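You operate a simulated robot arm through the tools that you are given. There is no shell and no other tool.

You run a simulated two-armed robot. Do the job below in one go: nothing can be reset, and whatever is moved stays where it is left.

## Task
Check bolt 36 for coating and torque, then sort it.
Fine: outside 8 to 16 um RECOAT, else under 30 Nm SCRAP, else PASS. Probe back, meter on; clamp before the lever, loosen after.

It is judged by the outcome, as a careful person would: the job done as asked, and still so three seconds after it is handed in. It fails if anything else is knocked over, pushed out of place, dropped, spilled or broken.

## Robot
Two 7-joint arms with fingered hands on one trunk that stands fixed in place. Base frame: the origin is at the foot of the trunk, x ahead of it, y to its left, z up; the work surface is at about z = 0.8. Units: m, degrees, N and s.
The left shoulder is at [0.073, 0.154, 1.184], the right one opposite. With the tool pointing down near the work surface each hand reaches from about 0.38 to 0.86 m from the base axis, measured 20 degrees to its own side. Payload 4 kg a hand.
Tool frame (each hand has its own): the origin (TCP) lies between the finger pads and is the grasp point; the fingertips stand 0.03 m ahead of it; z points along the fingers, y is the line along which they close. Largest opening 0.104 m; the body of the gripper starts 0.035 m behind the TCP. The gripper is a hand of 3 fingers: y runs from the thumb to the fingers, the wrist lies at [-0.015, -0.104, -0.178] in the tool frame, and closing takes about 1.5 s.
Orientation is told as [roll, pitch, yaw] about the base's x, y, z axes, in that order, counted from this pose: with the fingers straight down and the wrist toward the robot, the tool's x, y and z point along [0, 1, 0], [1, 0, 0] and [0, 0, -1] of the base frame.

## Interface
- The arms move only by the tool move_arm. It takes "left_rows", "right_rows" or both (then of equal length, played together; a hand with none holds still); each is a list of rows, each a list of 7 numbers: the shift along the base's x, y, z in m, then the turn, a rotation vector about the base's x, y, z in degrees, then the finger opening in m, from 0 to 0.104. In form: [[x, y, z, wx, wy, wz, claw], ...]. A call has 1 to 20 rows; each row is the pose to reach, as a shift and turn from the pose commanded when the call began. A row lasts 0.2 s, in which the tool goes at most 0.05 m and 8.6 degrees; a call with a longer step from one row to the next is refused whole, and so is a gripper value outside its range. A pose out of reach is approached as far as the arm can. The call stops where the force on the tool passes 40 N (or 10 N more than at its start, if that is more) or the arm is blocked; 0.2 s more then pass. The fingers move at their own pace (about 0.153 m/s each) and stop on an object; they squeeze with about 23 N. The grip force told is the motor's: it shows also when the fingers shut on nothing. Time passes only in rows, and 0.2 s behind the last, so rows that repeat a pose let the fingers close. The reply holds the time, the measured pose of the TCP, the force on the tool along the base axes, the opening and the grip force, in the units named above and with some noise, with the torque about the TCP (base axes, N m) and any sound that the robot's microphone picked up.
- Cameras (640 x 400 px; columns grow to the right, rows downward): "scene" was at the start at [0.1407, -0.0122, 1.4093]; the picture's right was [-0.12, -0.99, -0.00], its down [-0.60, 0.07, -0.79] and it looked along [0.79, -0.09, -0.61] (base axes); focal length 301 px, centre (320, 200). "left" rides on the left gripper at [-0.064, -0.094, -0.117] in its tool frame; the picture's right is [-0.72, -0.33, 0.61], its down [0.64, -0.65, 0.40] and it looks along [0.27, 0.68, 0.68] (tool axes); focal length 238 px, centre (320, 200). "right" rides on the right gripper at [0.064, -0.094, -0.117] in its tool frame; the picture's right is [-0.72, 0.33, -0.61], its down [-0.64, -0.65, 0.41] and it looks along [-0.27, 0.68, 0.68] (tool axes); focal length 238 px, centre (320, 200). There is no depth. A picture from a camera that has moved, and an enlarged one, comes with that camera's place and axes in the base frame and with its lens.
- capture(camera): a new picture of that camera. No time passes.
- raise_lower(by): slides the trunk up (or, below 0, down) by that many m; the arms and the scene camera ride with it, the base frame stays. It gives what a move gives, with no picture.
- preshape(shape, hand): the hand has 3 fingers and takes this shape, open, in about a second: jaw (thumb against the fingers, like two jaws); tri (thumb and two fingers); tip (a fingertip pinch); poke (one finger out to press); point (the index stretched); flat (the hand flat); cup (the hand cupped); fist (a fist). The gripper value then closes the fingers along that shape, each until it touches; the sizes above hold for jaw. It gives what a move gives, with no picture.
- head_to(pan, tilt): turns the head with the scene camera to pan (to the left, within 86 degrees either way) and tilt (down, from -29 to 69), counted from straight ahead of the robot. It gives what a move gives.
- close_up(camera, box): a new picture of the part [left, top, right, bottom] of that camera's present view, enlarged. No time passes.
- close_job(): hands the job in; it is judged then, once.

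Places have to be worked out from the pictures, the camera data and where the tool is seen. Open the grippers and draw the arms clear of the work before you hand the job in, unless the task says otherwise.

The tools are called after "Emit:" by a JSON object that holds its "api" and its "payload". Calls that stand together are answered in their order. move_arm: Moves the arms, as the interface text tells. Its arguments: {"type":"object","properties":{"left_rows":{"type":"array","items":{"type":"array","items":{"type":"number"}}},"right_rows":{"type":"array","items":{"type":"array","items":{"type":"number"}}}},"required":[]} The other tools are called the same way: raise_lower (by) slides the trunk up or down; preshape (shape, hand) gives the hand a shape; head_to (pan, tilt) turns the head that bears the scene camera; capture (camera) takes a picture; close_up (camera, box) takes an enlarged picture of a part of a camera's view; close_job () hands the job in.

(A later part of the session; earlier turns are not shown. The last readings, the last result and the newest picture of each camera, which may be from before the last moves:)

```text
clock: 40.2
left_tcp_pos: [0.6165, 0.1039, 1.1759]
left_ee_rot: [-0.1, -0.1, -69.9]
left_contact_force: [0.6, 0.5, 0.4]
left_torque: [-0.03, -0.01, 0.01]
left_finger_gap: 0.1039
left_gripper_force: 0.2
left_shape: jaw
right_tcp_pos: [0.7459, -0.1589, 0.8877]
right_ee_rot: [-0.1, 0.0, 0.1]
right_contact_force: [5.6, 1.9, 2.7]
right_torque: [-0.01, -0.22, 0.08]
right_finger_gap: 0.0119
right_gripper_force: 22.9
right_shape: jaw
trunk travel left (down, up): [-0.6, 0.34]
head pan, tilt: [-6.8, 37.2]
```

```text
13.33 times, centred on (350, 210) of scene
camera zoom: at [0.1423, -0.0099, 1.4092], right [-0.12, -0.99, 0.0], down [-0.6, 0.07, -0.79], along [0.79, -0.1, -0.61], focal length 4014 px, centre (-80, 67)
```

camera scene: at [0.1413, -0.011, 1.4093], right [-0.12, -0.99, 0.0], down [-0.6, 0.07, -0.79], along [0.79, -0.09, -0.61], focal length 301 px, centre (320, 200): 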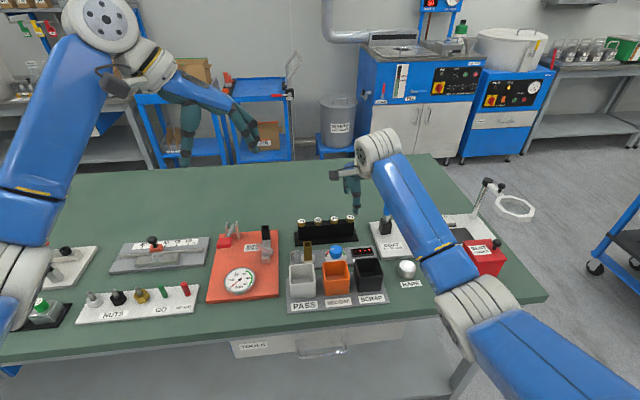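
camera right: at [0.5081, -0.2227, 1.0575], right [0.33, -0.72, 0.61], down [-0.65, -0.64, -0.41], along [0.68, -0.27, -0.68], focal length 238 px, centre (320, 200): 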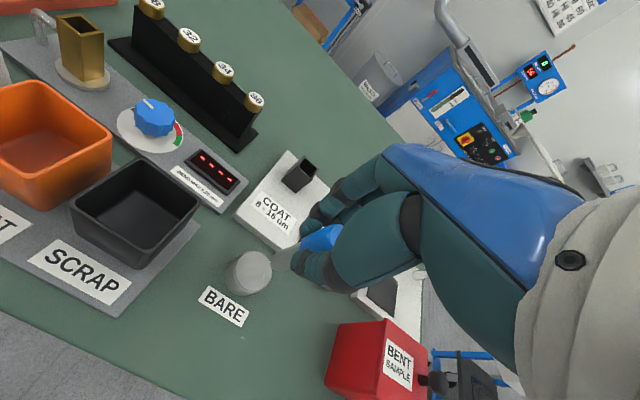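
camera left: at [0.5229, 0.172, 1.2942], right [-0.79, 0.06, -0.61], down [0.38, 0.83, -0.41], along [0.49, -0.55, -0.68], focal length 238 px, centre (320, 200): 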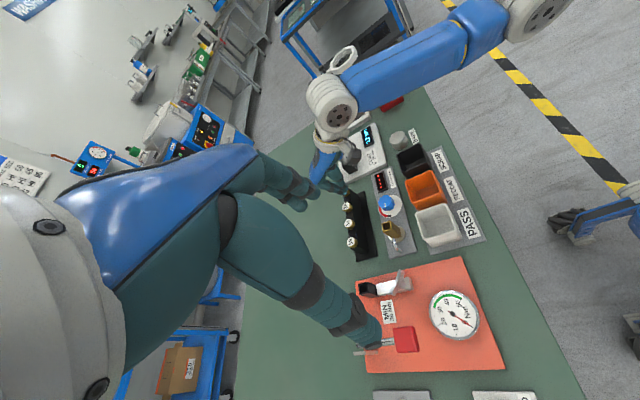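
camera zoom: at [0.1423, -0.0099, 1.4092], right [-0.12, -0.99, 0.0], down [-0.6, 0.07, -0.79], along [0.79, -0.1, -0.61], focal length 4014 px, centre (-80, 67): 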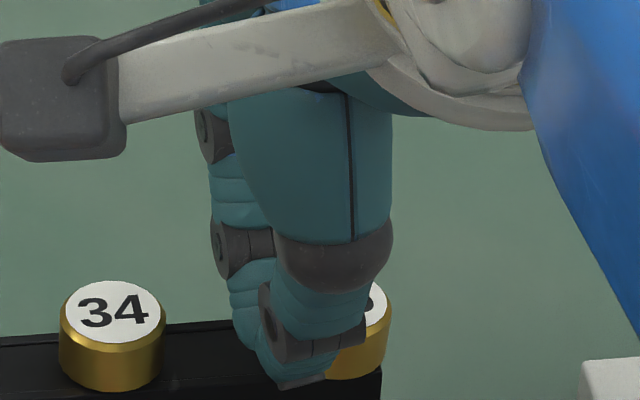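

It's gripping, but the thumb sits well left (+y) of the head's centre, which is a poor hold. I'll reopen, shift the hand about 4 mm right, and close again.

Emit:
{"api": "move_arm", "payload": {"right_rows": [[0, 0, 0, 0, 0, 0, 0.02], [0, 0, 0, 0, 0, 0, 0.04], [0, 0, 0, 0, 0, 0, 0.06], [0, -0.004, 0, 0, 0, 0, 0.06], [0, -0.004, 0, 0, 0, 0, 0.06]]}}

Emit:
{"api": "close_up", "payload": {"camera": "right", "box": [230, 180, 390, 300]}}

Emit:
{"api": "close_up", "payload": {"camera": "scene", "box": [320, 185, 380, 230]}}

```text
clock: 41.4
left_tcp_pos: [0.6156, 0.1041, 1.1768]
left_ee_rot: [0.0, 0.0, -69.9]
left_contact_force: [0.2, 0.8, 1.0]
left_torque: [-0.01, -0.04, 0.03]
left_finger_gap: 0.1038
left_gripper_force: 0.0
left_shape: jaw
right_tcp_pos: [0.7453, -0.1657, 0.8881]
right_ee_rot: [0.0, 0.0, -0.2]
right_contact_force: [0.0, 0.0, 0.9]
right_torque: [0.01, 0.0, 0.0]
right_finger_gap: 0.0594
right_gripper_force: 0.0
right_shape: jaw
trunk travel left (down, up): [-0.6, 0.34]
head pan, tilt: [-6.8, 37.2]
```

```text
3.33 times, centred on (310, 240) of right
camera zoom: at [0.6512, -0.1015, 1.0045], right [0.33, -0.72, 0.61], down [-0.65, -0.64, -0.4], along [0.68, -0.27, -0.68], focal length 794 px, centre (353, 67)
```

zoom: 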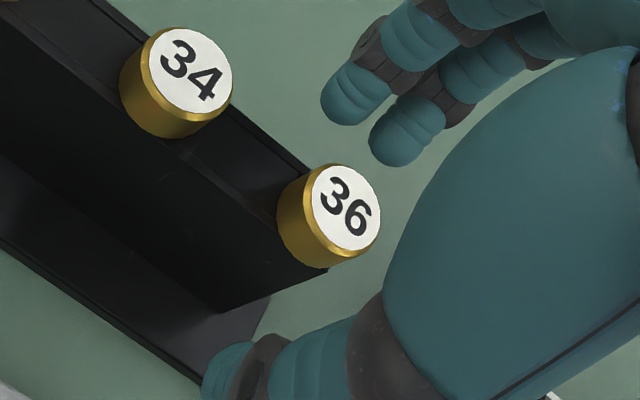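

```text
8.89 times, centred on (350, 208) of scene
camera zoom: at [0.1413, -0.0111, 1.4093], right [-0.12, -0.99, 0.0], down [-0.6, 0.07, -0.79], along [0.79, -0.09, -0.61], focal length 2676 px, centre (53, 133)
```

zoom: 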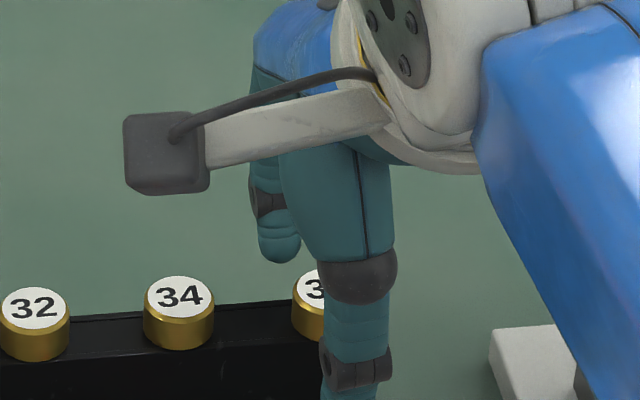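

The thumb now lines up with the head centre to within about a millimetre. Closing again.

Emit:
{"api": "move_arm", "payload": {"right_rows": [[0, 0, 0, 0, 0, 0, 0.045], [0, 0, 0, 0, 0, 0, 0.03], [0, 0, 0, 0, 0, 0, 0.015], [0, 0, 0, 0, 0, 0, 0.005], [0, 0, 0, 0, 0, 0, 0.0], [0, 0, 0, 0, 0, 0, 0.0], [0, 0, 0, 0, 0, 0, 0.0]]}}

Emit:
{"api": "close_up", "payload": {"camera": "right", "box": [270, 200, 350, 260]}}

Emit:
{"api": "close_up", "payload": {"camera": "scene", "box": [330, 195, 370, 225]}}

```text
clock: 43.0
left_tcp_pos: [0.618, 0.1051, 1.1755]
left_ee_rot: [-0.1, 0.0, -69.9]
left_contact_force: [-0.2, -0.3, -0.2]
left_torque: [0.01, 0.01, -0.04]
left_finger_gap: 0.1037
left_gripper_force: 0.0
left_shape: jaw
right_tcp_pos: [0.7476, -0.1651, 0.887]
right_ee_rot: [0.0, 0.0, 0.1]
right_contact_force: [12.4, 0.9, 5.2]
right_torque: [-0.02, -0.4, 0.1]
right_finger_gap: 0.0115
right_gripper_force: 23.0
right_shape: jaw
trunk travel left (down, up): [-0.6, 0.34]
head pan, tilt: [-6.8, 37.2]
```

```text
6.67 times, centred on (310, 230) of right
camera zoom: at [0.6524, -0.1005, 1.0046], right [0.33, -0.72, 0.61], down [-0.65, -0.64, -0.4], along [0.68, -0.27, -0.68], focal length 1589 px, centre (387, 0)
```

zoom: 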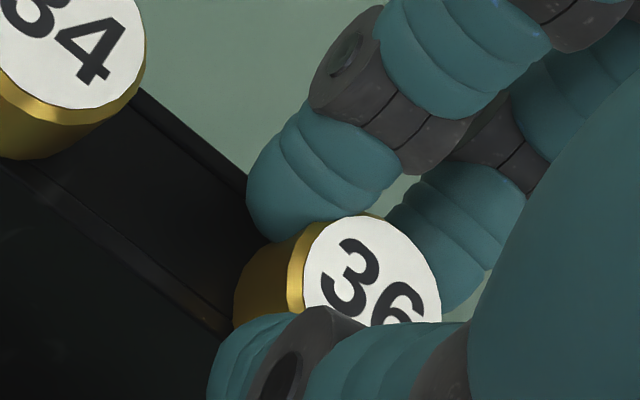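

```text
13.33 times, centred on (350, 210) of scene
camera zoom: at [0.1434, -0.0101, 1.4091], right [-0.12, -0.99, 0.0], down [-0.6, 0.07, -0.79], along [0.79, -0.1, -0.61], focal length 4014 px, centre (-80, 67)
```

zoom: 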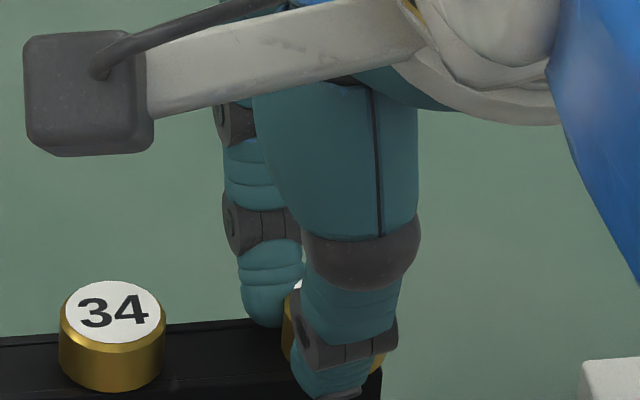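

The head is now held squarely between the thumb and two fingers at 23 N. I'll relieve the small side load and lift straight up out of the rack.

Emit:
{"api": "move_arm", "payload": {"right_rows": [[0.002, 0, 0, 0, 0, 0, 0], [0.002, 0, 0.01, 0, 0, 0, 0], [0.002, 0, 0.025, 0, 0, 0, 0], [0.002, 0, 0.045, 0, 0, 0, 0], [0.002, 0, 0.07, 0, 0, 0, 0], [0.002, 0, 0.1, 0, 0, 0, 0], [0.002, 0, 0.1, 0, 0, 0, 0]]}}

Emit:
{"api": "capture", "payload": {"camera": "right"}}

Emit:
{"api": "close_up", "payload": {"camera": "scene", "box": [310, 150, 410, 240]}}

```text
clock: 44.6
left_tcp_pos: [0.617, 0.1036, 1.176]
left_ee_rot: [0.0, 0.1, -70.0]
left_contact_force: [-0.1, 0.2, -0.1]
left_torque: [-0.02, -0.01, -0.02]
left_finger_gap: 0.1034
left_gripper_force: 0.1
left_shape: jaw
right_tcp_pos: [0.7479, -0.1649, 0.9882]
right_ee_rot: [0.0, 0.0, 0.0]
right_contact_force: [0.2, -0.3, 0.0]
right_torque: [0.01, 0.0, 0.02]
right_finger_gap: 0.0114
right_gripper_force: 23.1
right_shape: jaw
trunk travel left (down, up): [-0.6, 0.34]
head pan, tilt: [-6.8, 37.2]
```

```text
taken
camera right: at [0.653, -0.1013, 1.1047], right [0.33, -0.72, 0.61], down [-0.65, -0.64, -0.4], along [0.68, -0.27, -0.68], focal length 238 px, centre (320, 200)
```

right: 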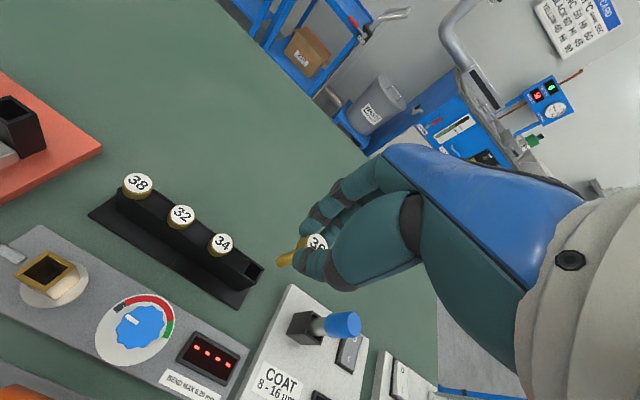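

```text
4.44 times, centred on (360, 195) of scene
camera zoom: at [0.142, -0.0111, 1.4092], right [-0.12, -0.99, 0.0], down [-0.6, 0.07, -0.79], along [0.79, -0.09, -0.61], focal length 1338 px, centre (142, 222)
```

zoom: 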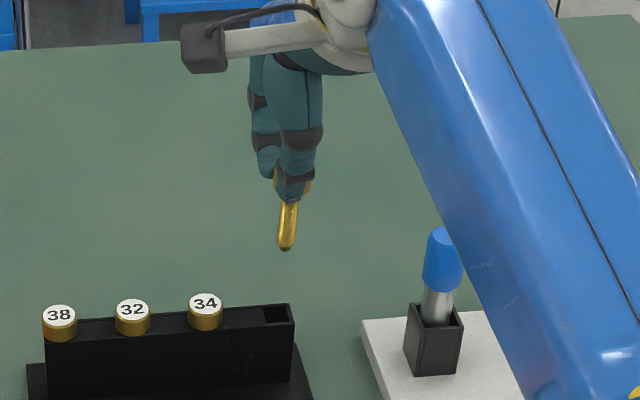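

Bolt 36 is out and hangs with its rounded shank down. I'll zoom in for its tip offset and any tilt.

Emit:
{"api": "close_up", "payload": {"camera": "right", "box": [250, 210, 350, 290]}}

Emit:
{"api": "close_up", "payload": {"camera": "scene", "box": [355, 170, 395, 210]}}

Emit:
{"api": "capture", "payload": {"camera": "left"}}

```text
5.00 times, centred on (300, 250) of right
camera zoom: at [0.653, -0.1013, 1.1047], right [0.33, -0.72, 0.61], down [-0.65, -0.64, -0.4], along [0.68, -0.27, -0.68], focal length 1192 px, centre (420, -50)
```

zoom: 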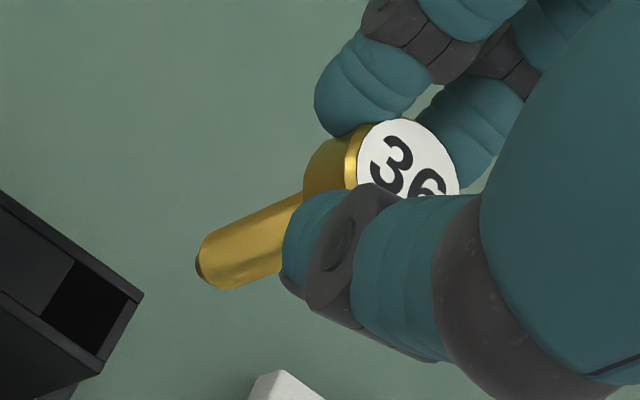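

```text
10.00 times, centred on (375, 190) of scene
camera zoom: at [0.142, -0.0111, 1.4092], right [-0.12, -0.99, 0.0], down [-0.6, 0.07, -0.79], along [0.79, -0.09, -0.61], focal length 3010 px, centre (-230, 300)
```

zoom: 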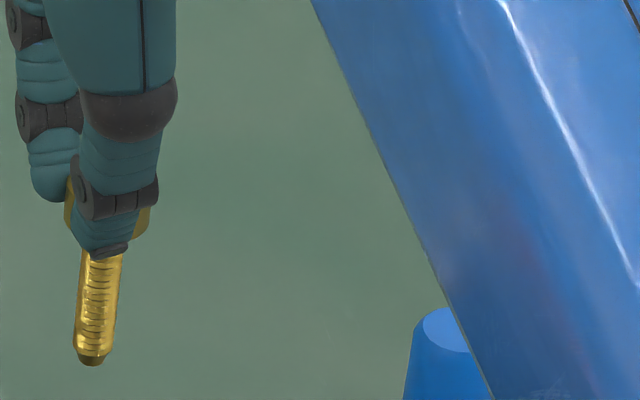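

```text
taken
camera left: at [0.5234, 0.1719, 1.2939], right [-0.79, 0.06, -0.61], down [0.38, 0.83, -0.41], along [0.49, -0.55, -0.68], focal length 238 px, centre (320, 200)
```

left: 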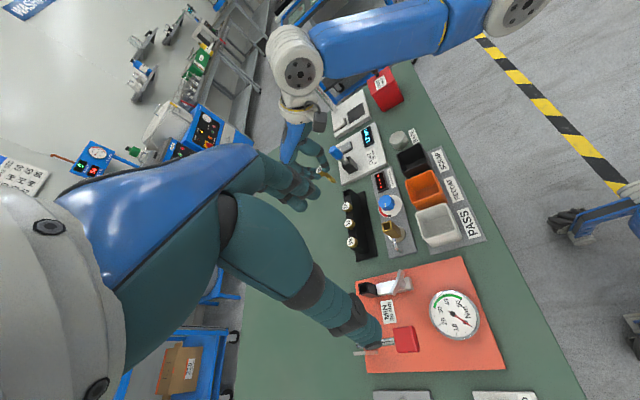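

The bolt hangs close to vertical with its tip about 67 mm below the TCP. I'll move the left hand back to a viewing spot on the left, then carry the bolt over to above the torque socket.

Emit:
{"api": "move_arm", "payload": {"left_rows": [[-0.01, 0.038, -0.01, 0, 0, 0, 0.104], [-0.02, 0.076, -0.02, 0, 0, 0, 0.104], [-0.03, 0.114, -0.03, 0, 0, 0, 0.104], [-0.04, 0.152, -0.042, 0, 0, 0, 0.104], [-0.048, 0.186, -0.054, 0, 0, 0, 0.104], [-0.048, 0.186, -0.054, 0, 0, 0, 0.104], [-0.048, 0.186, -0.054, 0, 0, 0, 0.104], [-0.048, 0.186, -0.054, 0, 0, 0, 0.104], [-0.048, 0.186, -0.054, 0, 0, 0, 0.104], [-0.048, 0.186, -0.054, 0, 0, 0, 0.104], [-0.048, 0.186, -0.054, 0, 0, 0, 0.104], [-0.048, 0.186, -0.054, 0, 0, 0, 0.104]], "right_rows": [[0, 0, 0.01, 0, 0, 0, 0], [0, 0, 0.02, 0, 0, 0, 0], [0, 0, 0.02, 0, 0, 0, 0], [0, 0.01, 0.02, 0, 0, 0, 0], [-0.001, 0.04, 0.02, 0, 0, 0, 0], [-0.002, 0.075, 0.02, 0, 0, 0, 0], [-0.003, 0.11, 0.02, 0, 0, 0, 0], [-0.005, 0.145, 0.02, 0, 0, 0, 0], [-0.006, 0.18, 0.02, 0, 0, 0, 0], [-0.007, 0.21, 0.02, 0, 0, 0, 0], [-0.008, 0.2275, 0.02, 0, 0, 0, 0], [-0.008, 0.2275, 0.02, 0, 0, 0, 0]]}}

Emit:
{"api": "capture", "payload": {"camera": "left"}}

Emit:
{"api": "capture", "payload": {"camera": "right"}}

Emit:
{"api": "capture", "payload": {"camera": "scene"}}

```text
clock: 47.2
left_tcp_pos: [0.5677, 0.292, 1.121]
left_ee_rot: [-0.1, -0.1, -70.0]
left_contact_force: [-0.5, -0.4, 0.7]
left_torque: [-0.02, -0.02, 0.01]
left_finger_gap: 0.1037
left_gripper_force: 0.0
left_shape: jaw
right_tcp_pos: [0.7407, 0.0626, 1.0081]
right_ee_rot: [0.0, 0.0, 0.0]
right_contact_force: [0.0, 0.1, -0.7]
right_torque: [-0.03, 0.01, 0.03]
right_finger_gap: 0.0115
right_gripper_force: 23.0
right_shape: jaw
trunk travel left (down, up): [-0.6, 0.34]
head pan, tilt: [-6.8, 37.2]
```

```text
taken
camera left: at [0.4749, 0.3596, 1.238], right [-0.79, 0.06, -0.61], down [0.38, 0.83, -0.41], along [0.49, -0.55, -0.68], focal length 238 px, centre (320, 200)
```

left: 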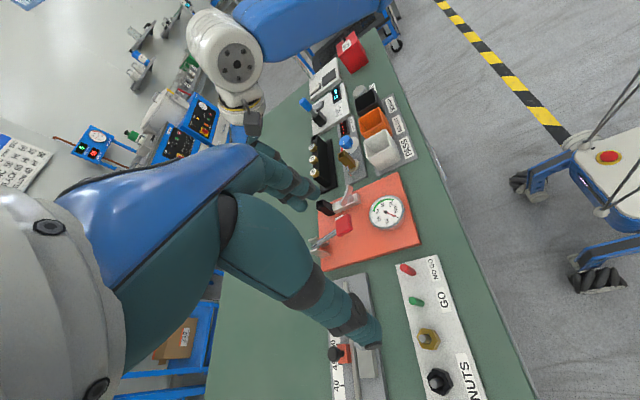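

```text
taken
camera right: at [0.6465, 0.1269, 1.1237], right [0.33, -0.72, 0.61], down [-0.65, -0.64, -0.4], along [0.68, -0.27, -0.68], focal length 238 px, centre (320, 200)
```

right: 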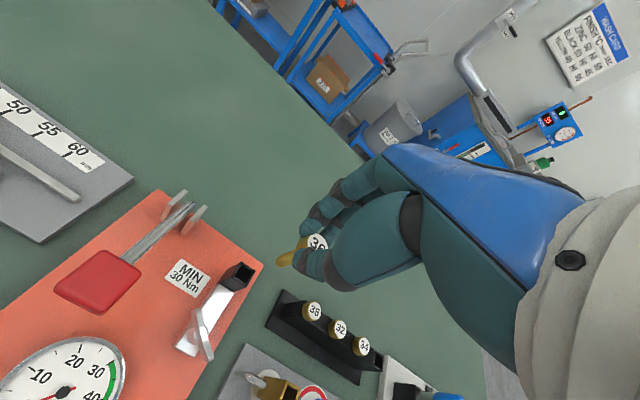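

```text
taken
camera scene: at [0.1415, -0.0089, 1.4092], right [-0.12, -0.99, 0.0], down [-0.6, 0.07, -0.79], along [0.79, -0.1, -0.61], focal length 301 px, centre (320, 200)
```

scene: 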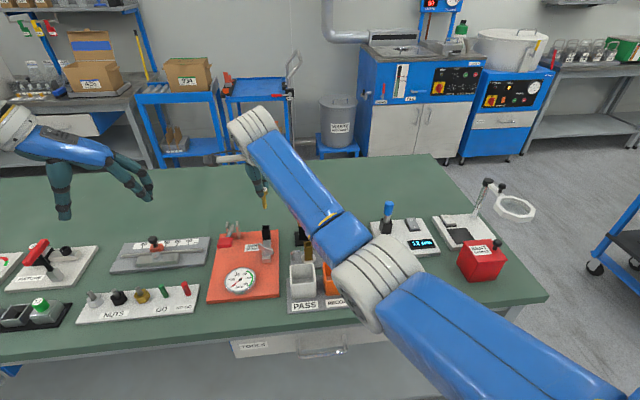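

The bolt is near the socket. I'll zoom in with all three cameras to line the tip up with the hole, and read the wall card that came into view.

Emit:
{"api": "close_up", "payload": {"camera": "right", "box": [170, 220, 330, 340]}}

Emit:
{"api": "close_up", "payload": {"camera": "scene", "box": [230, 170, 310, 270]}}

Emit:
{"api": "close_up", "payload": {"camera": "left", "box": [270, 150, 370, 260]}}

Emit:
{"api": "close_up", "payload": {"camera": "right", "box": [500, 0, 640, 160]}}

```text
3.33 times, centred on (250, 280) of right
camera zoom: at [0.6465, 0.1269, 1.1237], right [0.33, -0.72, 0.61], down [-0.65, -0.64, -0.4], along [0.68, -0.27, -0.68], focal length 794 px, centre (553, -67)
```

zoom: 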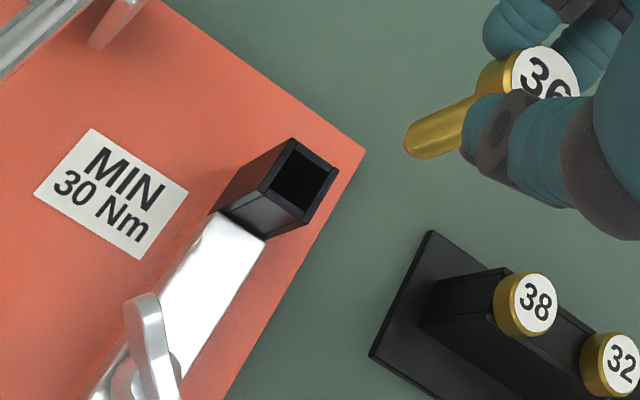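

```text
4.00 times, centred on (270, 220) of scene
camera zoom: at [0.1415, -0.0089, 1.4092], right [-0.12, -0.99, 0.0], down [-0.6, 0.07, -0.79], along [0.79, -0.1, -0.61], focal length 1204 px, centre (520, 120)
```

zoom: 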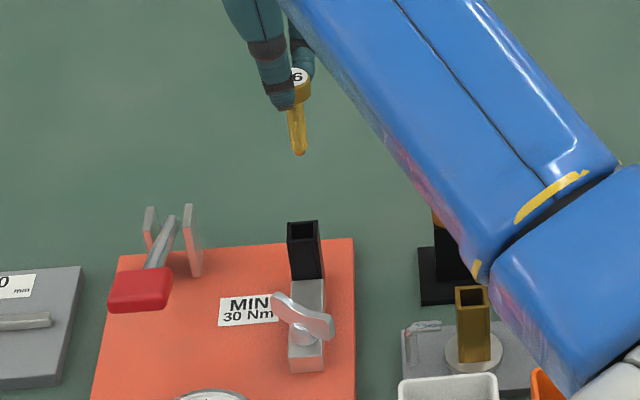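

```text
3.64 times, centred on (320, 205) of left
camera zoom: at [0.4749, 0.3596, 1.238], right [-0.79, 0.06, -0.61], down [0.38, 0.83, -0.41], along [0.49, -0.55, -0.68], focal length 867 px, centre (320, 182)
```

zoom: 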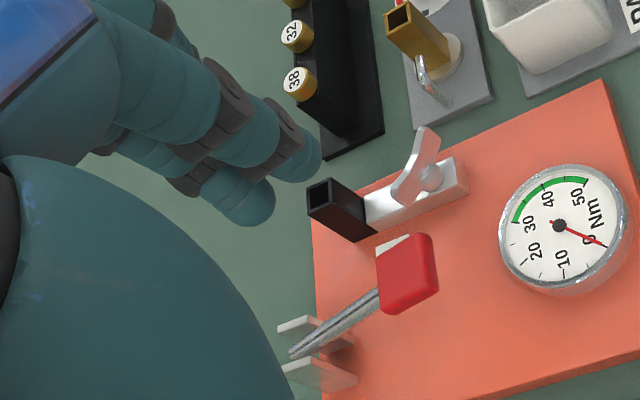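

```text
2.50 times, centred on (570, 80) of right
camera zoom: at [0.6465, 0.1269, 1.1237], right [0.33, -0.72, 0.61], down [-0.65, -0.64, -0.4], along [0.68, -0.27, -0.68], focal length 596 px, centre (-305, 500)
```

zoom: 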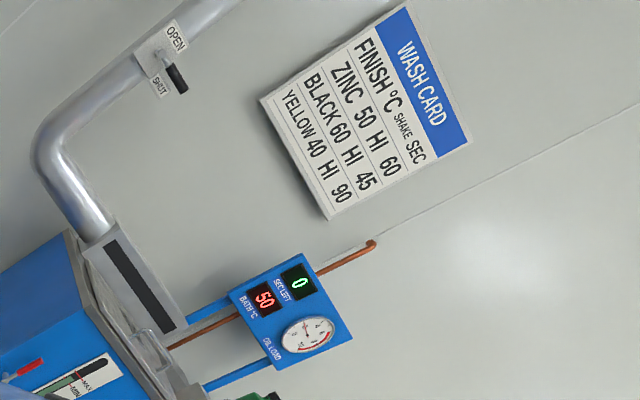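

In both views the tip needs about +2 mm in x and +4.3 mm in y to sit over the socket hole. I'll shift and lower until the tip is just above the socket.

Emit:
{"api": "move_arm", "payload": {"right_rows": [[0.002, 0.0043, 0, 0, 0, 0, 0], [0.002, 0.0043, -0.02, 0, 0, 0, 0], [0.002, 0.0043, -0.04, 0, 0, 0, 0], [0.002, 0.0043, -0.054, 0, 0, 0, 0], [0.002, 0.0043, -0.054, 0, 0, 0, 0], [0.002, 0.0043, -0.054, 0, 0, 0, 0]]}}

Emit:
{"api": "close_up", "payload": {"camera": "right", "box": [240, 210, 340, 290]}}

Emit:
{"api": "close_up", "payload": {"camera": "scene", "box": [245, 190, 295, 240]}}

```text
clock: 48.6
left_tcp_pos: [0.568, 0.2935, 1.1208]
left_ee_rot: [-0.1, -0.2, -69.9]
left_contact_force: [-0.6, 0.0, 0.2]
left_torque: [-0.02, 0.02, -0.01]
left_finger_gap: 0.1037
left_gripper_force: 0.1
left_shape: jaw
right_tcp_pos: [0.7421, 0.0678, 0.9543]
right_ee_rot: [0.0, 0.0, 0.0]
right_contact_force: [-0.9, 0.3, 0.1]
right_torque: [0.01, 0.0, -0.03]
right_finger_gap: 0.0115
right_gripper_force: 23.2
right_shape: jaw
trunk travel left (down, up): [-0.6, 0.34]
head pan, tilt: [-6.8, 37.2]
```

```text
5.00 times, centred on (290, 250) of right
camera zoom: at [0.6478, 0.1317, 1.0699], right [0.33, -0.72, 0.61], down [-0.65, -0.64, -0.4], along [0.68, -0.27, -0.68], focal length 1192 px, centre (470, -50)
```

zoom: 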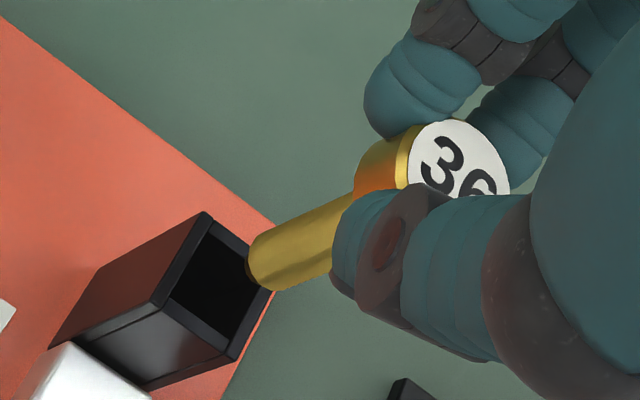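

```text
8.00 times, centred on (270, 215) of scene
camera zoom: at [0.1414, -0.0086, 1.4093], right [-0.12, -0.99, 0.0], down [-0.6, 0.07, -0.79], along [0.79, -0.1, -0.61], focal length 2408 px, centre (720, 80)
```

zoom: 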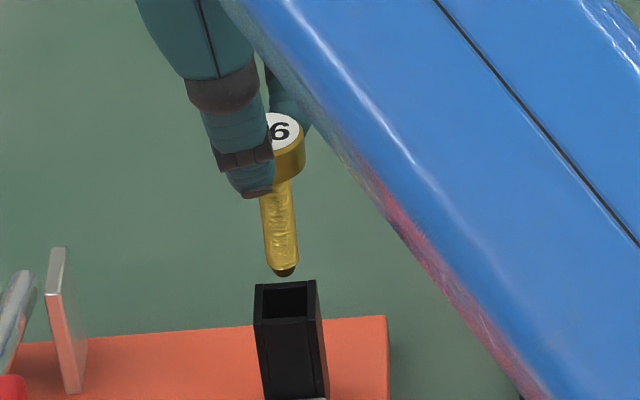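

The tip is within 2 mm of the hole's centre in both views. I'll nudge -1.5 mm in x and start the insertion.

Emit:
{"api": "move_arm", "payload": {"right_rows": [[-0.0015, 0, 0, 0, 0, 0, 0], [-0.0015, 0, -0.008, 0, 0, 0, 0], [-0.0015, 0, -0.014, 0, 0, 0, 0], [-0.0015, 0, -0.02, 0, 0, 0, 0], [-0.0015, 0, -0.025, 0, 0, 0, 0], [-0.0015, 0, -0.025, 0, 0, 0, 0]]}}

Emit:
{"api": "close_up", "payload": {"camera": "right", "box": [240, 210, 340, 290]}}

Emit:
{"api": "close_up", "payload": {"camera": "scene", "box": [245, 190, 295, 240]}}

```text
clock: 50.0
left_tcp_pos: [0.5679, 0.2927, 1.1205]
left_ee_rot: [0.0, -0.1, -70.1]
left_contact_force: [-0.4, -0.3, 0.6]
left_torque: [0.01, 0.01, 0.0]
left_finger_gap: 0.1036
left_gripper_force: 0.0
left_shape: jaw
right_tcp_pos: [0.7417, 0.0673, 0.9282]
right_ee_rot: [-0.2, 0.0, 0.0]
right_contact_force: [-0.3, -0.7, -0.4]
right_torque: [0.0, 0.0, 0.01]
right_finger_gap: 0.0114
right_gripper_force: 23.0
right_shape: jaw
trunk travel left (down, up): [-0.6, 0.34]
head pan, tilt: [-6.8, 37.2]
```

```text
5.00 times, centred on (290, 250) of right
camera zoom: at [0.6459, 0.1316, 1.0449], right [0.33, -0.72, 0.61], down [-0.65, -0.64, -0.4], along [0.68, -0.27, -0.68], focal length 1192 px, centre (470, -50)
```

zoom: 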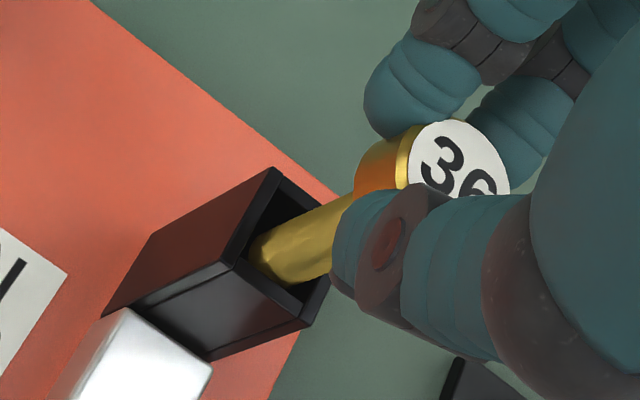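

```text
8.00 times, centred on (270, 215) of scene
camera zoom: at [0.1413, -0.0086, 1.4093], right [-0.12, -0.99, 0.0], down [-0.6, 0.07, -0.79], along [0.79, -0.1, -0.61], focal length 2408 px, centre (720, 80)
```

zoom: 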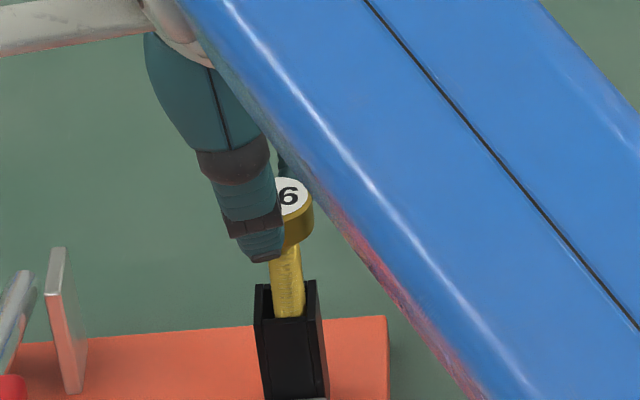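

The shank has entered the socket with no force. I'll continue down until the head seats on it.

Emit:
{"api": "move_arm", "payload": {"right_rows": [[0, 0, -0.007, 0, 0, 0, 0], [0, 0, -0.014, 0, 0, 0, 0], [0, 0, -0.021, 0, 0, 0, 0], [0, 0, -0.027, 0, 0, 0, 0], [0, 0, -0.031, 0, 0, 0, 0], [0, 0, -0.031, 0, 0, 0, 0]]}}

Emit:
{"api": "close_up", "payload": {"camera": "right", "box": [240, 210, 340, 290]}}

Emit:
{"api": "close_up", "payload": {"camera": "scene", "box": [245, 190, 295, 240]}}

```text
clock: 51.4
left_tcp_pos: [0.5673, 0.2932, 1.1205]
left_ee_rot: [-0.1, -0.1, -70.0]
left_contact_force: [0.4, 0.3, 0.0]
left_torque: [-0.01, -0.01, 0.0]
left_finger_gap: 0.1039
left_gripper_force: 0.0
left_shape: jaw
right_tcp_pos: [0.7396, 0.0673, 0.8986]
right_ee_rot: [0.0, 0.0, 0.0]
right_contact_force: [0.4, -0.2, -1.2]
right_torque: [-0.01, -0.03, -0.01]
right_finger_gap: 0.0115
right_gripper_force: 23.4
right_shape: jaw
trunk travel left (down, up): [-0.6, 0.34]
head pan, tilt: [-6.8, 37.2]
```

```text
5.00 times, centred on (290, 250) of right
camera zoom: at [0.6454, 0.1319, 1.014], right [0.33, -0.72, 0.61], down [-0.65, -0.64, -0.4], along [0.68, -0.27, -0.68], focal length 1192 px, centre (470, -50)
```

zoom: 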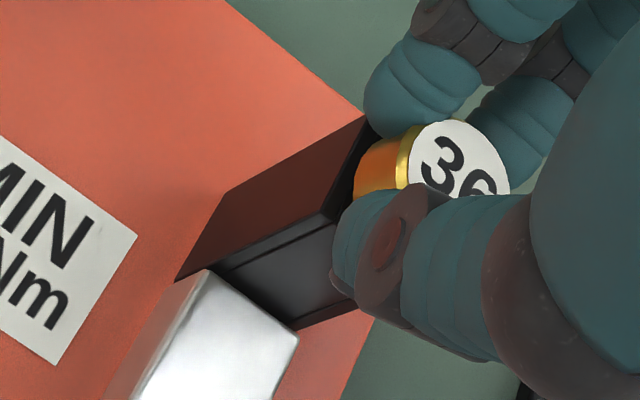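

```text
8.00 times, centred on (270, 215) of scene
camera zoom: at [0.1413, -0.0084, 1.4093], right [-0.12, -0.99, 0.0], down [-0.6, 0.07, -0.79], along [0.79, -0.1, -0.61], focal length 2408 px, centre (720, 80)
```

zoom: 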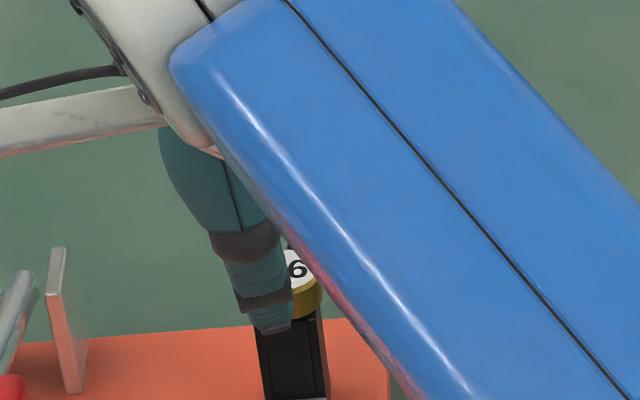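

The head is just above the socket rim. I'll go down a few more millimetres until contact.

Emit:
{"api": "move_arm", "payload": {"right_rows": [[0, 0, -0.003, 0, 0, 0, 0], [0, 0, -0.005, 0, 0, 0, 0], [0, 0, -0.007, 0, 0, 0, 0], [0, 0, -0.008, 0, 0, 0, 0], [0, 0, -0.008, 0, 0, 0, 0]]}}

Emit:
{"api": "close_up", "payload": {"camera": "right", "box": [240, 210, 340, 290]}}

Emit:
{"api": "close_up", "payload": {"camera": "left", "box": [280, 170, 360, 230]}}

```text
clock: 52.6
left_tcp_pos: [0.5651, 0.2921, 1.1238]
left_ee_rot: [0.0, -0.2, -70.0]
left_contact_force: [-0.6, 0.6, 0.4]
left_torque: [0.03, 0.04, 0.0]
left_finger_gap: 0.1033
left_gripper_force: 0.1
left_shape: jaw
right_tcp_pos: [0.7398, 0.0677, 0.8952]
right_ee_rot: [0.1, -0.6, 0.2]
right_contact_force: [7.0, 1.0, 23.7]
right_torque: [0.08, -0.43, -0.03]
right_finger_gap: 0.0121
right_gripper_force: 22.6
right_shape: jaw
trunk travel left (down, up): [-0.6, 0.34]
head pan, tilt: [-6.8, 37.2]
```

```text
5.00 times, centred on (290, 250) of right
camera zoom: at [0.6438, 0.1317, 1.0106], right [0.32, -0.72, 0.62], down [-0.65, -0.64, -0.41], along [0.69, -0.27, -0.67], focal length 1192 px, centre (470, -50)
```

zoom: 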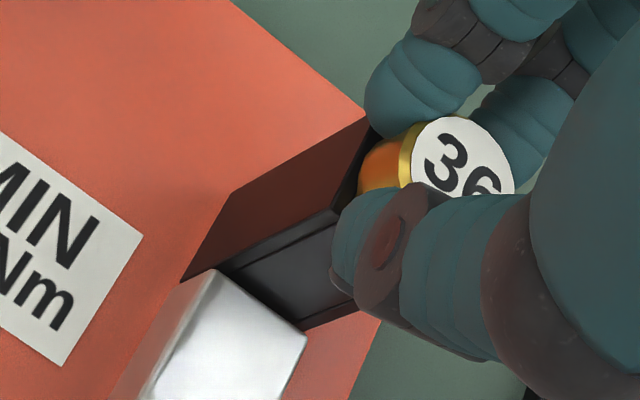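

```text
6.67 times, centred on (320, 200) of left
camera zoom: at [0.4717, 0.3599, 1.2395], right [-0.79, 0.06, -0.61], down [0.38, 0.83, -0.4], along [0.49, -0.55, -0.68], focal length 1589 px, centre (320, 200)
```

zoom: 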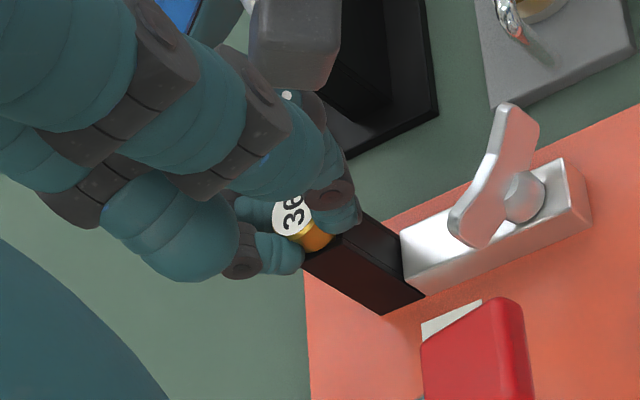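

Firm contact at 24 N, so the bolt is seated. I'll back off the load, open gently and check before leaving.

Emit:
{"api": "move_arm", "payload": {"right_rows": [[0, 0, 0.004, 0, 0, 0, 0], [0, 0, 0.004, 0, 0, 0, 0.015], [0, 0, 0.004, 0, 0, 0, 0.03], [0, 0, 0.004, 0, 0, 0, 0.045], [0, 0, 0.004, 0, 0, 0, 0.06], [0, 0, 0.004, 0, 0, 0, 0.06], [0, 0, 0.004, 0, 0, 0, 0.06]]}}

Emit:
{"api": "close_up", "payload": {"camera": "right", "box": [240, 210, 340, 290]}}

Emit:
{"api": "close_up", "payload": {"camera": "left", "box": [280, 170, 360, 230]}}

```text
clock: 54.2
left_tcp_pos: [0.5685, 0.2926, 1.1186]
left_ee_rot: [-0.1, 0.0, -70.0]
left_contact_force: [0.7, -0.2, 0.2]
left_torque: [0.03, 0.02, 0.0]
left_finger_gap: 0.104
left_gripper_force: 0.0
left_shape: jaw
right_tcp_pos: [0.7415, 0.0676, 0.8929]
right_ee_rot: [-0.1, 0.1, -0.1]
right_contact_force: [-0.9, 0.2, 1.0]
right_torque: [-0.01, 0.01, -0.01]
right_finger_gap: 0.0597
right_gripper_force: 0.1
right_shape: jaw
trunk travel left (down, up): [-0.6, 0.34]
head pan, tilt: [-6.8, 37.2]
```

```text
5.00 times, centred on (290, 250) of right
camera zoom: at [0.6463, 0.1317, 1.0093], right [0.33, -0.72, 0.61], down [-0.65, -0.64, -0.4], along [0.68, -0.27, -0.68], focal length 1192 px, centre (470, -50)
```

zoom: 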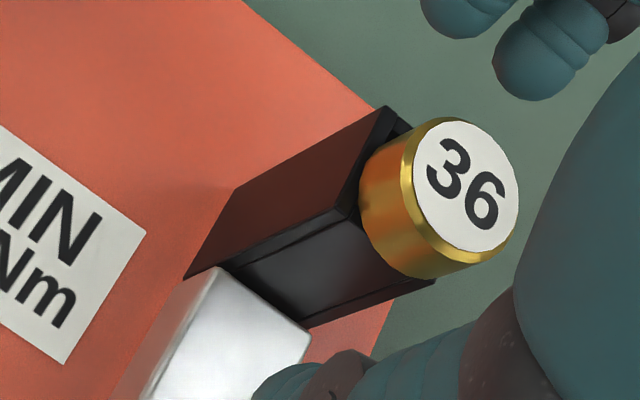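

```text
6.67 times, centred on (320, 200) of left
camera zoom: at [0.4753, 0.3602, 1.2375], right [-0.79, 0.06, -0.61], down [0.38, 0.83, -0.41], along [0.49, -0.55, -0.68], focal length 1589 px, centre (320, 200)
```

zoom: 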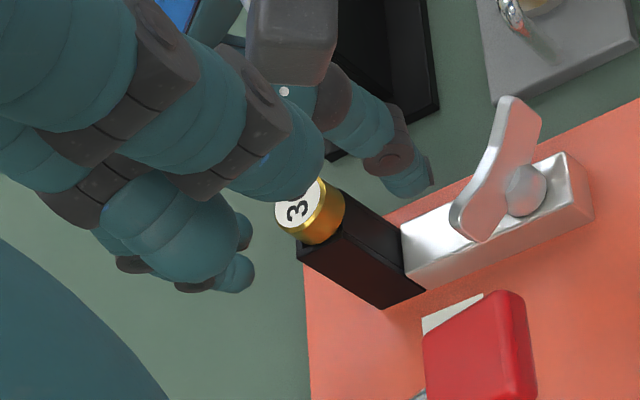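

Bolt 36 stands in the torque socket with its head on top. I'll raise the right hand and move it back to the right, clear of the fixture.

Emit:
{"api": "move_arm", "payload": {"right_rows": [[0, 0, 0.03, 0, 0, 0, 0.07], [0, 0, 0.07, 0, 0, 0, 0.08], [0, 0, 0.11, 0, 0, 0, 0.09], [0, 0, 0.15, 0, 0, 0, 0.1], [-0.02, -0.03, 0.18, 0, 0, 0, 0.104], [-0.04, -0.07, 0.2, 0, 0, 0, 0.104], [-0.06, -0.115, 0.21, 0, 0, 0, 0.104], [-0.08, -0.16, 0.22, 0, 0, 0, 0.104], [-0.1, -0.205, 0.23, 0, 0, 0, 0.104], [-0.12, -0.25, 0.24, 0, 0, 0, 0.104], [-0.14, -0.29, 0.25, 0, 0, 0, 0.104]]}}

Emit:
{"api": "capture", "payload": {"camera": "scene"}}

Emit:
{"api": "close_up", "payload": {"camera": "scene", "box": [200, 210, 300, 310]}}

Emit:
{"api": "close_up", "payload": {"camera": "scene", "box": [240, 215, 300, 265]}}

Emit:
{"api": "close_up", "payload": {"camera": "left", "box": [290, 170, 430, 280]}}

```text
refused: row 7 steps farther than a row can; nothing moved
```

```text
taken
camera scene: at [0.1418, -0.0086, 1.4092], right [-0.12, -0.99, 0.0], down [-0.6, 0.07, -0.79], along [0.79, -0.1, -0.61], focal length 301 px, centre (320, 200)
```

scene: 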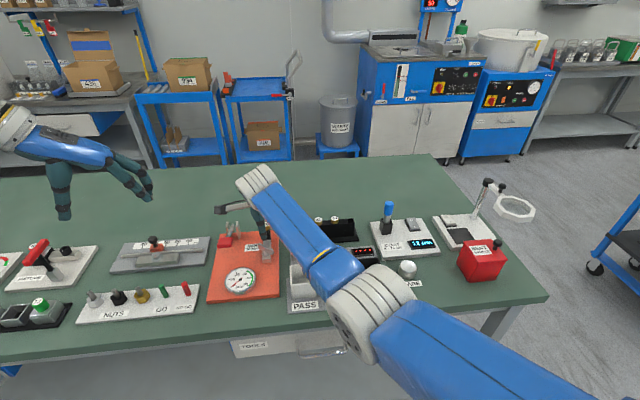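

```text
4.00 times, centred on (250, 260) of scene
camera zoom: at [0.1418, -0.0086, 1.4092], right [-0.12, -0.99, 0.0], down [-0.6, 0.07, -0.79], along [0.79, -0.1, -0.61], focal length 1204 px, centre (600, -40)
```

zoom: 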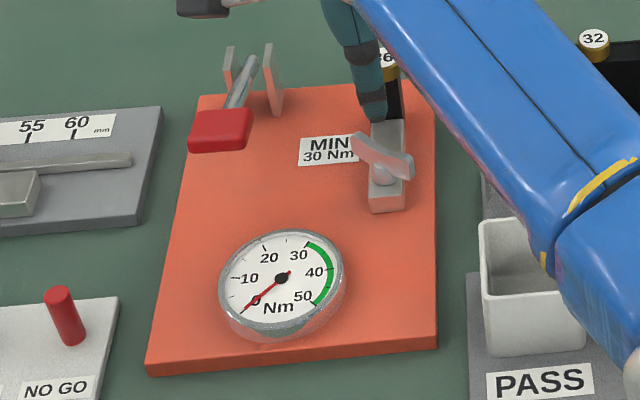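

```text
8.00 times, centred on (270, 240) of scene
camera zoom: at [0.1418, -0.0086, 1.4092], right [-0.12, -0.99, 0.0], down [-0.6, 0.07, -0.79], along [0.79, -0.1, -0.61], focal length 2408 px, centre (720, -120)
```

zoom: 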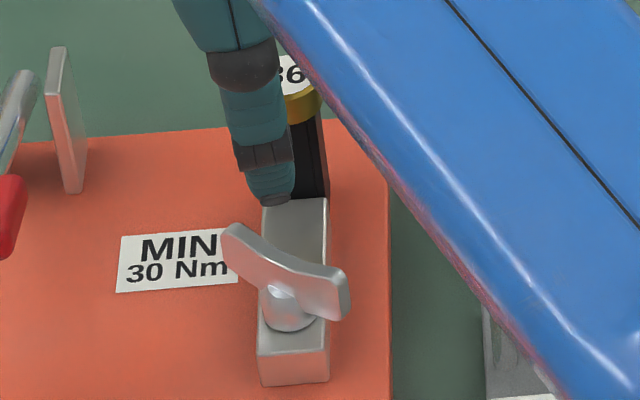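

```text
3.64 times, centred on (360, 225) of left
camera zoom: at [0.4753, 0.3602, 1.2375], right [-0.79, 0.06, -0.61], down [0.38, 0.83, -0.41], along [0.49, -0.55, -0.68], focal length 867 px, centre (174, 109)
```

zoom: 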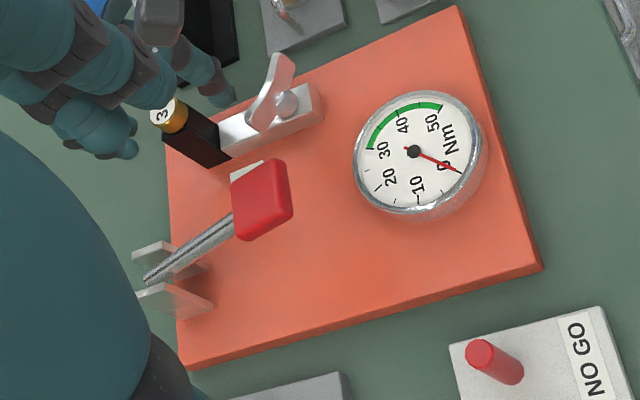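

The retreat was refused because one step was too long. I'll resend it with shorter steps.

Emit:
{"api": "move_arm", "payload": {"right_rows": [[0, 0, 0.03, 0, 0, 0, 0.07], [0, 0, 0.07, 0, 0, 0, 0.08], [0, 0, 0.11, 0, 0, 0, 0.09], [0, 0, 0.15, 0, 0, 0, 0.1], [-0.015, -0.03, 0.165, 0, 0, 0, 0.104], [-0.03, -0.065, 0.175, 0, 0, 0, 0.104], [-0.045, -0.1, 0.185, 0, 0, 0, 0.104], [-0.06, -0.135, 0.195, 0, 0, 0, 0.104], [-0.075, -0.17, 0.205, 0, 0, 0, 0.104], [-0.09, -0.205, 0.215, 0, 0, 0, 0.104], [-0.105, -0.24, 0.225, 0, 0, 0, 0.104], [-0.12, -0.275, 0.235, 0, 0, 0, 0.104], [-0.135, -0.31, 0.245, 0, 0, 0, 0.104]]}}

Emit:
{"api": "capture", "payload": {"camera": "scene"}}

Emit:
{"api": "close_up", "payload": {"camera": "scene", "box": [240, 215, 300, 265]}}

Emit:
{"api": "close_up", "payload": {"camera": "left", "box": [290, 170, 390, 240]}}

```text
clock: 57.0
left_tcp_pos: [0.5666, 0.2909, 1.1215]
left_ee_rot: [0.0, 0.0, -70.0]
left_contact_force: [0.2, 1.0, 1.1]
left_torque: [0.01, 0.02, -0.01]
left_finger_gap: 0.1038
left_gripper_force: 0.1
left_shape: jaw
right_tcp_pos: [0.6027, -0.2434, 1.1375]
right_ee_rot: [0.2, 0.0, 0.0]
right_contact_force: [-0.2, 0.8, -0.1]
right_torque: [0.0, -0.03, 0.01]
right_finger_gap: 0.1037
right_gripper_force: 0.0
right_shape: jaw
trunk travel left (down, up): [-0.6, 0.34]
head pan, tilt: [-6.8, 37.2]
```

```text
taken
camera scene: at [0.1396, -0.0127, 1.4094], right [-0.12, -0.99, 0.0], down [-0.6, 0.07, -0.8], along [0.79, -0.09, -0.61], focal length 301 px, centre (320, 200)
```

scene: 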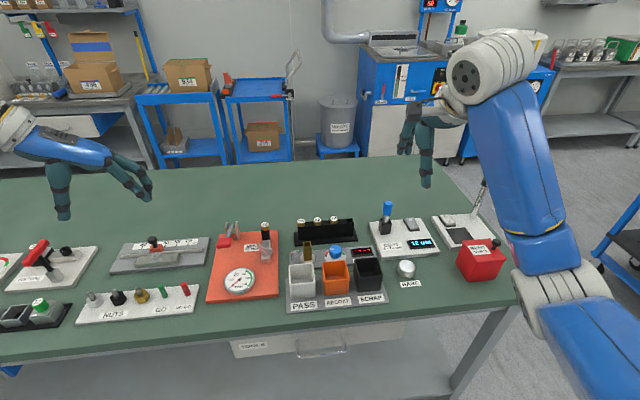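

```text
8.00 times, centred on (270, 240) of scene
camera zoom: at [0.1396, -0.0127, 1.4094], right [-0.12, -0.99, 0.0], down [-0.6, 0.07, -0.8], along [0.79, -0.09, -0.61], focal length 2408 px, centre (720, -120)
```

zoom: 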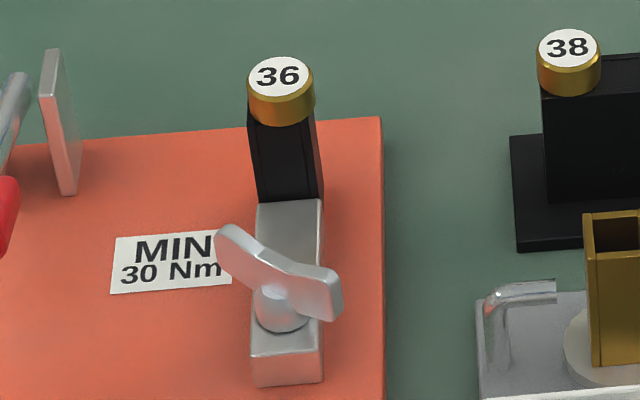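

```text
5.71 times, centred on (340, 205) of left
camera zoom: at [0.4735, 0.3579, 1.2391], right [-0.79, 0.06, -0.61], down [0.38, 0.83, -0.4], along [0.49, -0.55, -0.68], focal length 1362 px, centre (206, 171)
```

zoom: 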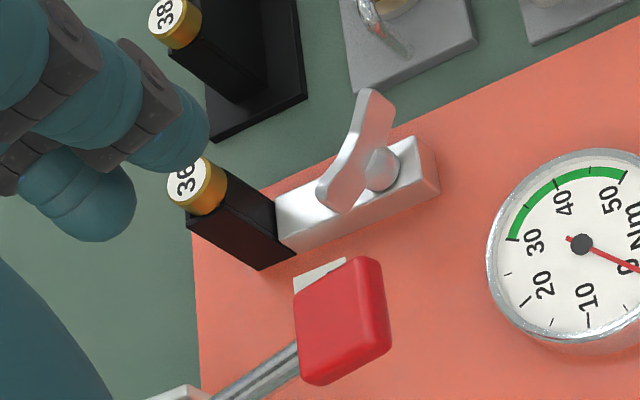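

The bolt is fully seated. The clamp's wing lever is centred near (0.680, 0.062, 0.85) at about 58° to the bar. To turn it with a fingertip, I'll put the right hand into the poke shape in free air and see where the fingertip is.

Emit:
{"api": "preshape", "payload": {"hand": "right", "shape": "poke"}}

Emit:
{"api": "capture", "payload": {"camera": "right"}}

Emit:
{"api": "close_up", "payload": {"camera": "scene", "box": [380, 60, 500, 200]}}

```text
clock: 57.9
left_tcp_pos: [0.567, 0.292, 1.1199]
left_ee_rot: [0.0, 0.0, -70.1]
left_contact_force: [0.3, 0.3, -0.3]
left_torque: [-0.03, -0.02, 0.01]
left_finger_gap: 0.1035
left_gripper_force: 0.0
left_shape: jaw
right_tcp_pos: [0.6038, -0.2412, 1.1364]
right_ee_rot: [-0.1, 0.0, 0.0]
right_contact_force: [-0.1, 0.0, 0.2]
right_torque: [-0.03, 0.0, 0.01]
right_finger_gap: 0.0
right_gripper_force: 0.0
right_shape: poke
trunk travel left (down, up): [-0.6, 0.34]
head pan, tilt: [-6.8, 37.2]
```

```text
taken
camera right: at [0.51, -0.1777, 1.2535], right [0.33, -0.72, 0.61], down [-0.65, -0.64, -0.4], along [0.68, -0.27, -0.68], focal length 238 px, centre (320, 200)
```

right: 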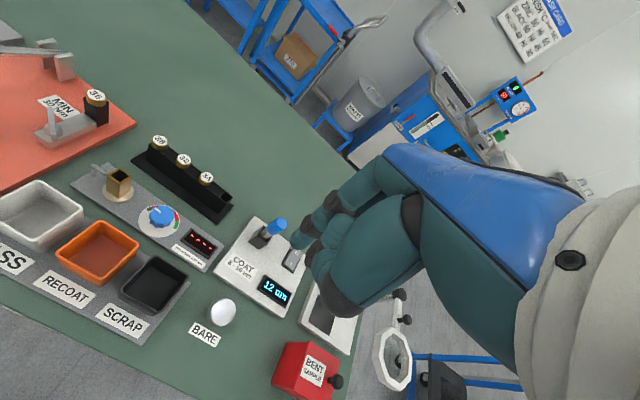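

```text
2.86 times, centred on (440, 130) of scene
camera zoom: at [0.1411, -0.0107, 1.4093], right [-0.12, -0.99, 0.0], down [-0.6, 0.07, -0.79], along [0.79, -0.09, -0.61], focal length 860 px, centre (-23, 400)
```

zoom: 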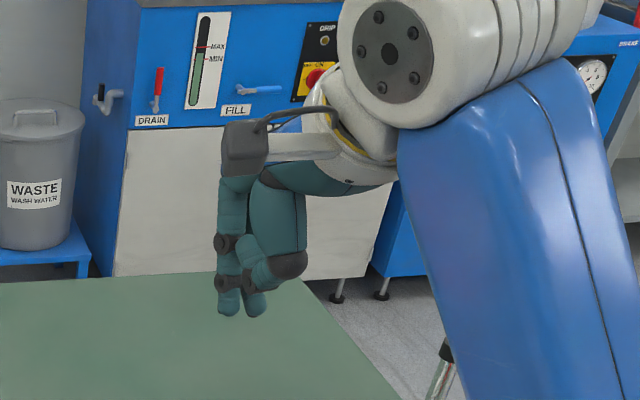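

The index finger is extended, with the thumb and other finger curled. I'll zoom in to locate the index fingertip relative to the TCP.

Emit:
{"api": "close_up", "payload": {"camera": "right", "box": [270, 180, 370, 280]}}

Emit:
{"api": "close_up", "payload": {"camera": "scene", "box": [440, 110, 500, 180]}}

Emit:
{"api": "close_up", "payload": {"camera": "scene", "box": [440, 130, 480, 180]}}

Emit:
{"api": "capture", "payload": {"camera": "left"}}

```text
4.00 times, centred on (320, 230) of right
camera zoom: at [0.51, -0.1777, 1.2535], right [0.33, -0.72, 0.61], down [-0.65, -0.64, -0.4], along [0.68, -0.27, -0.68], focal length 953 px, centre (320, 80)
```

zoom: 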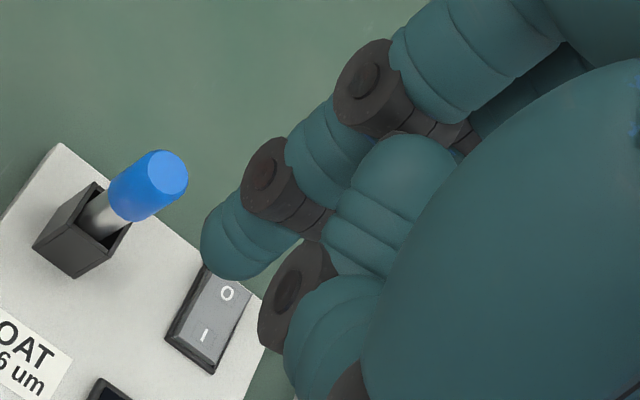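

```text
5.71 times, centred on (470, 145) of scene
camera zoom: at [0.1411, -0.0107, 1.4093], right [-0.12, -0.99, 0.0], down [-0.6, 0.07, -0.79], along [0.79, -0.09, -0.61], focal length 1720 px, centre (-537, 514)
```

zoom: 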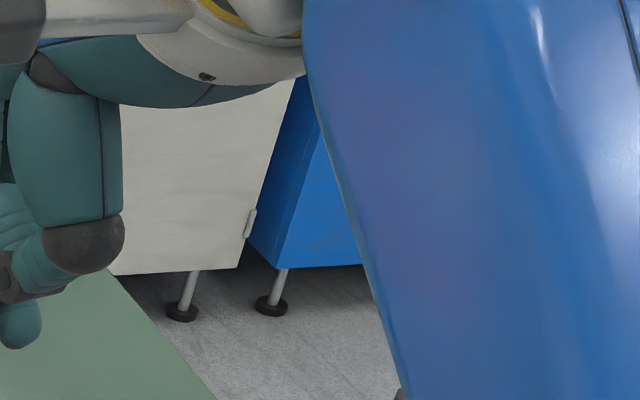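

```text
8.00 times, centred on (460, 155) of scene
camera zoom: at [0.1411, -0.0107, 1.4093], right [-0.12, -0.99, 0.0], down [-0.6, 0.07, -0.79], along [0.79, -0.09, -0.61], focal length 2408 px, centre (-800, 560)
```

zoom: 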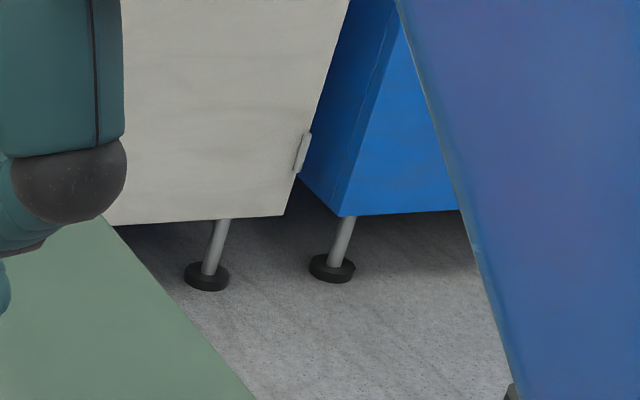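

```text
taken
camera left: at [0.4749, 0.3595, 1.238], right [-0.79, 0.06, -0.61], down [0.38, 0.83, -0.41], along [0.49, -0.55, -0.68], focal length 238 px, centre (320, 200)
```

left: 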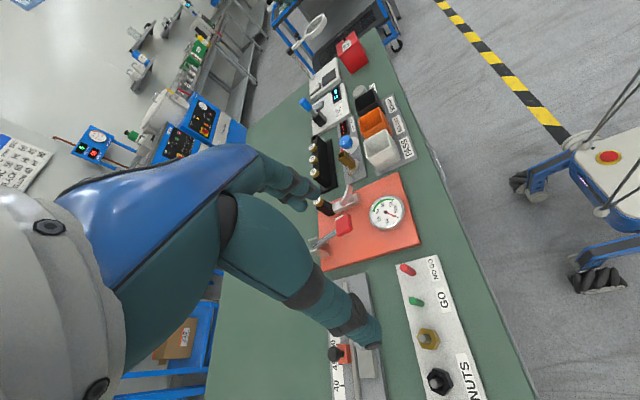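

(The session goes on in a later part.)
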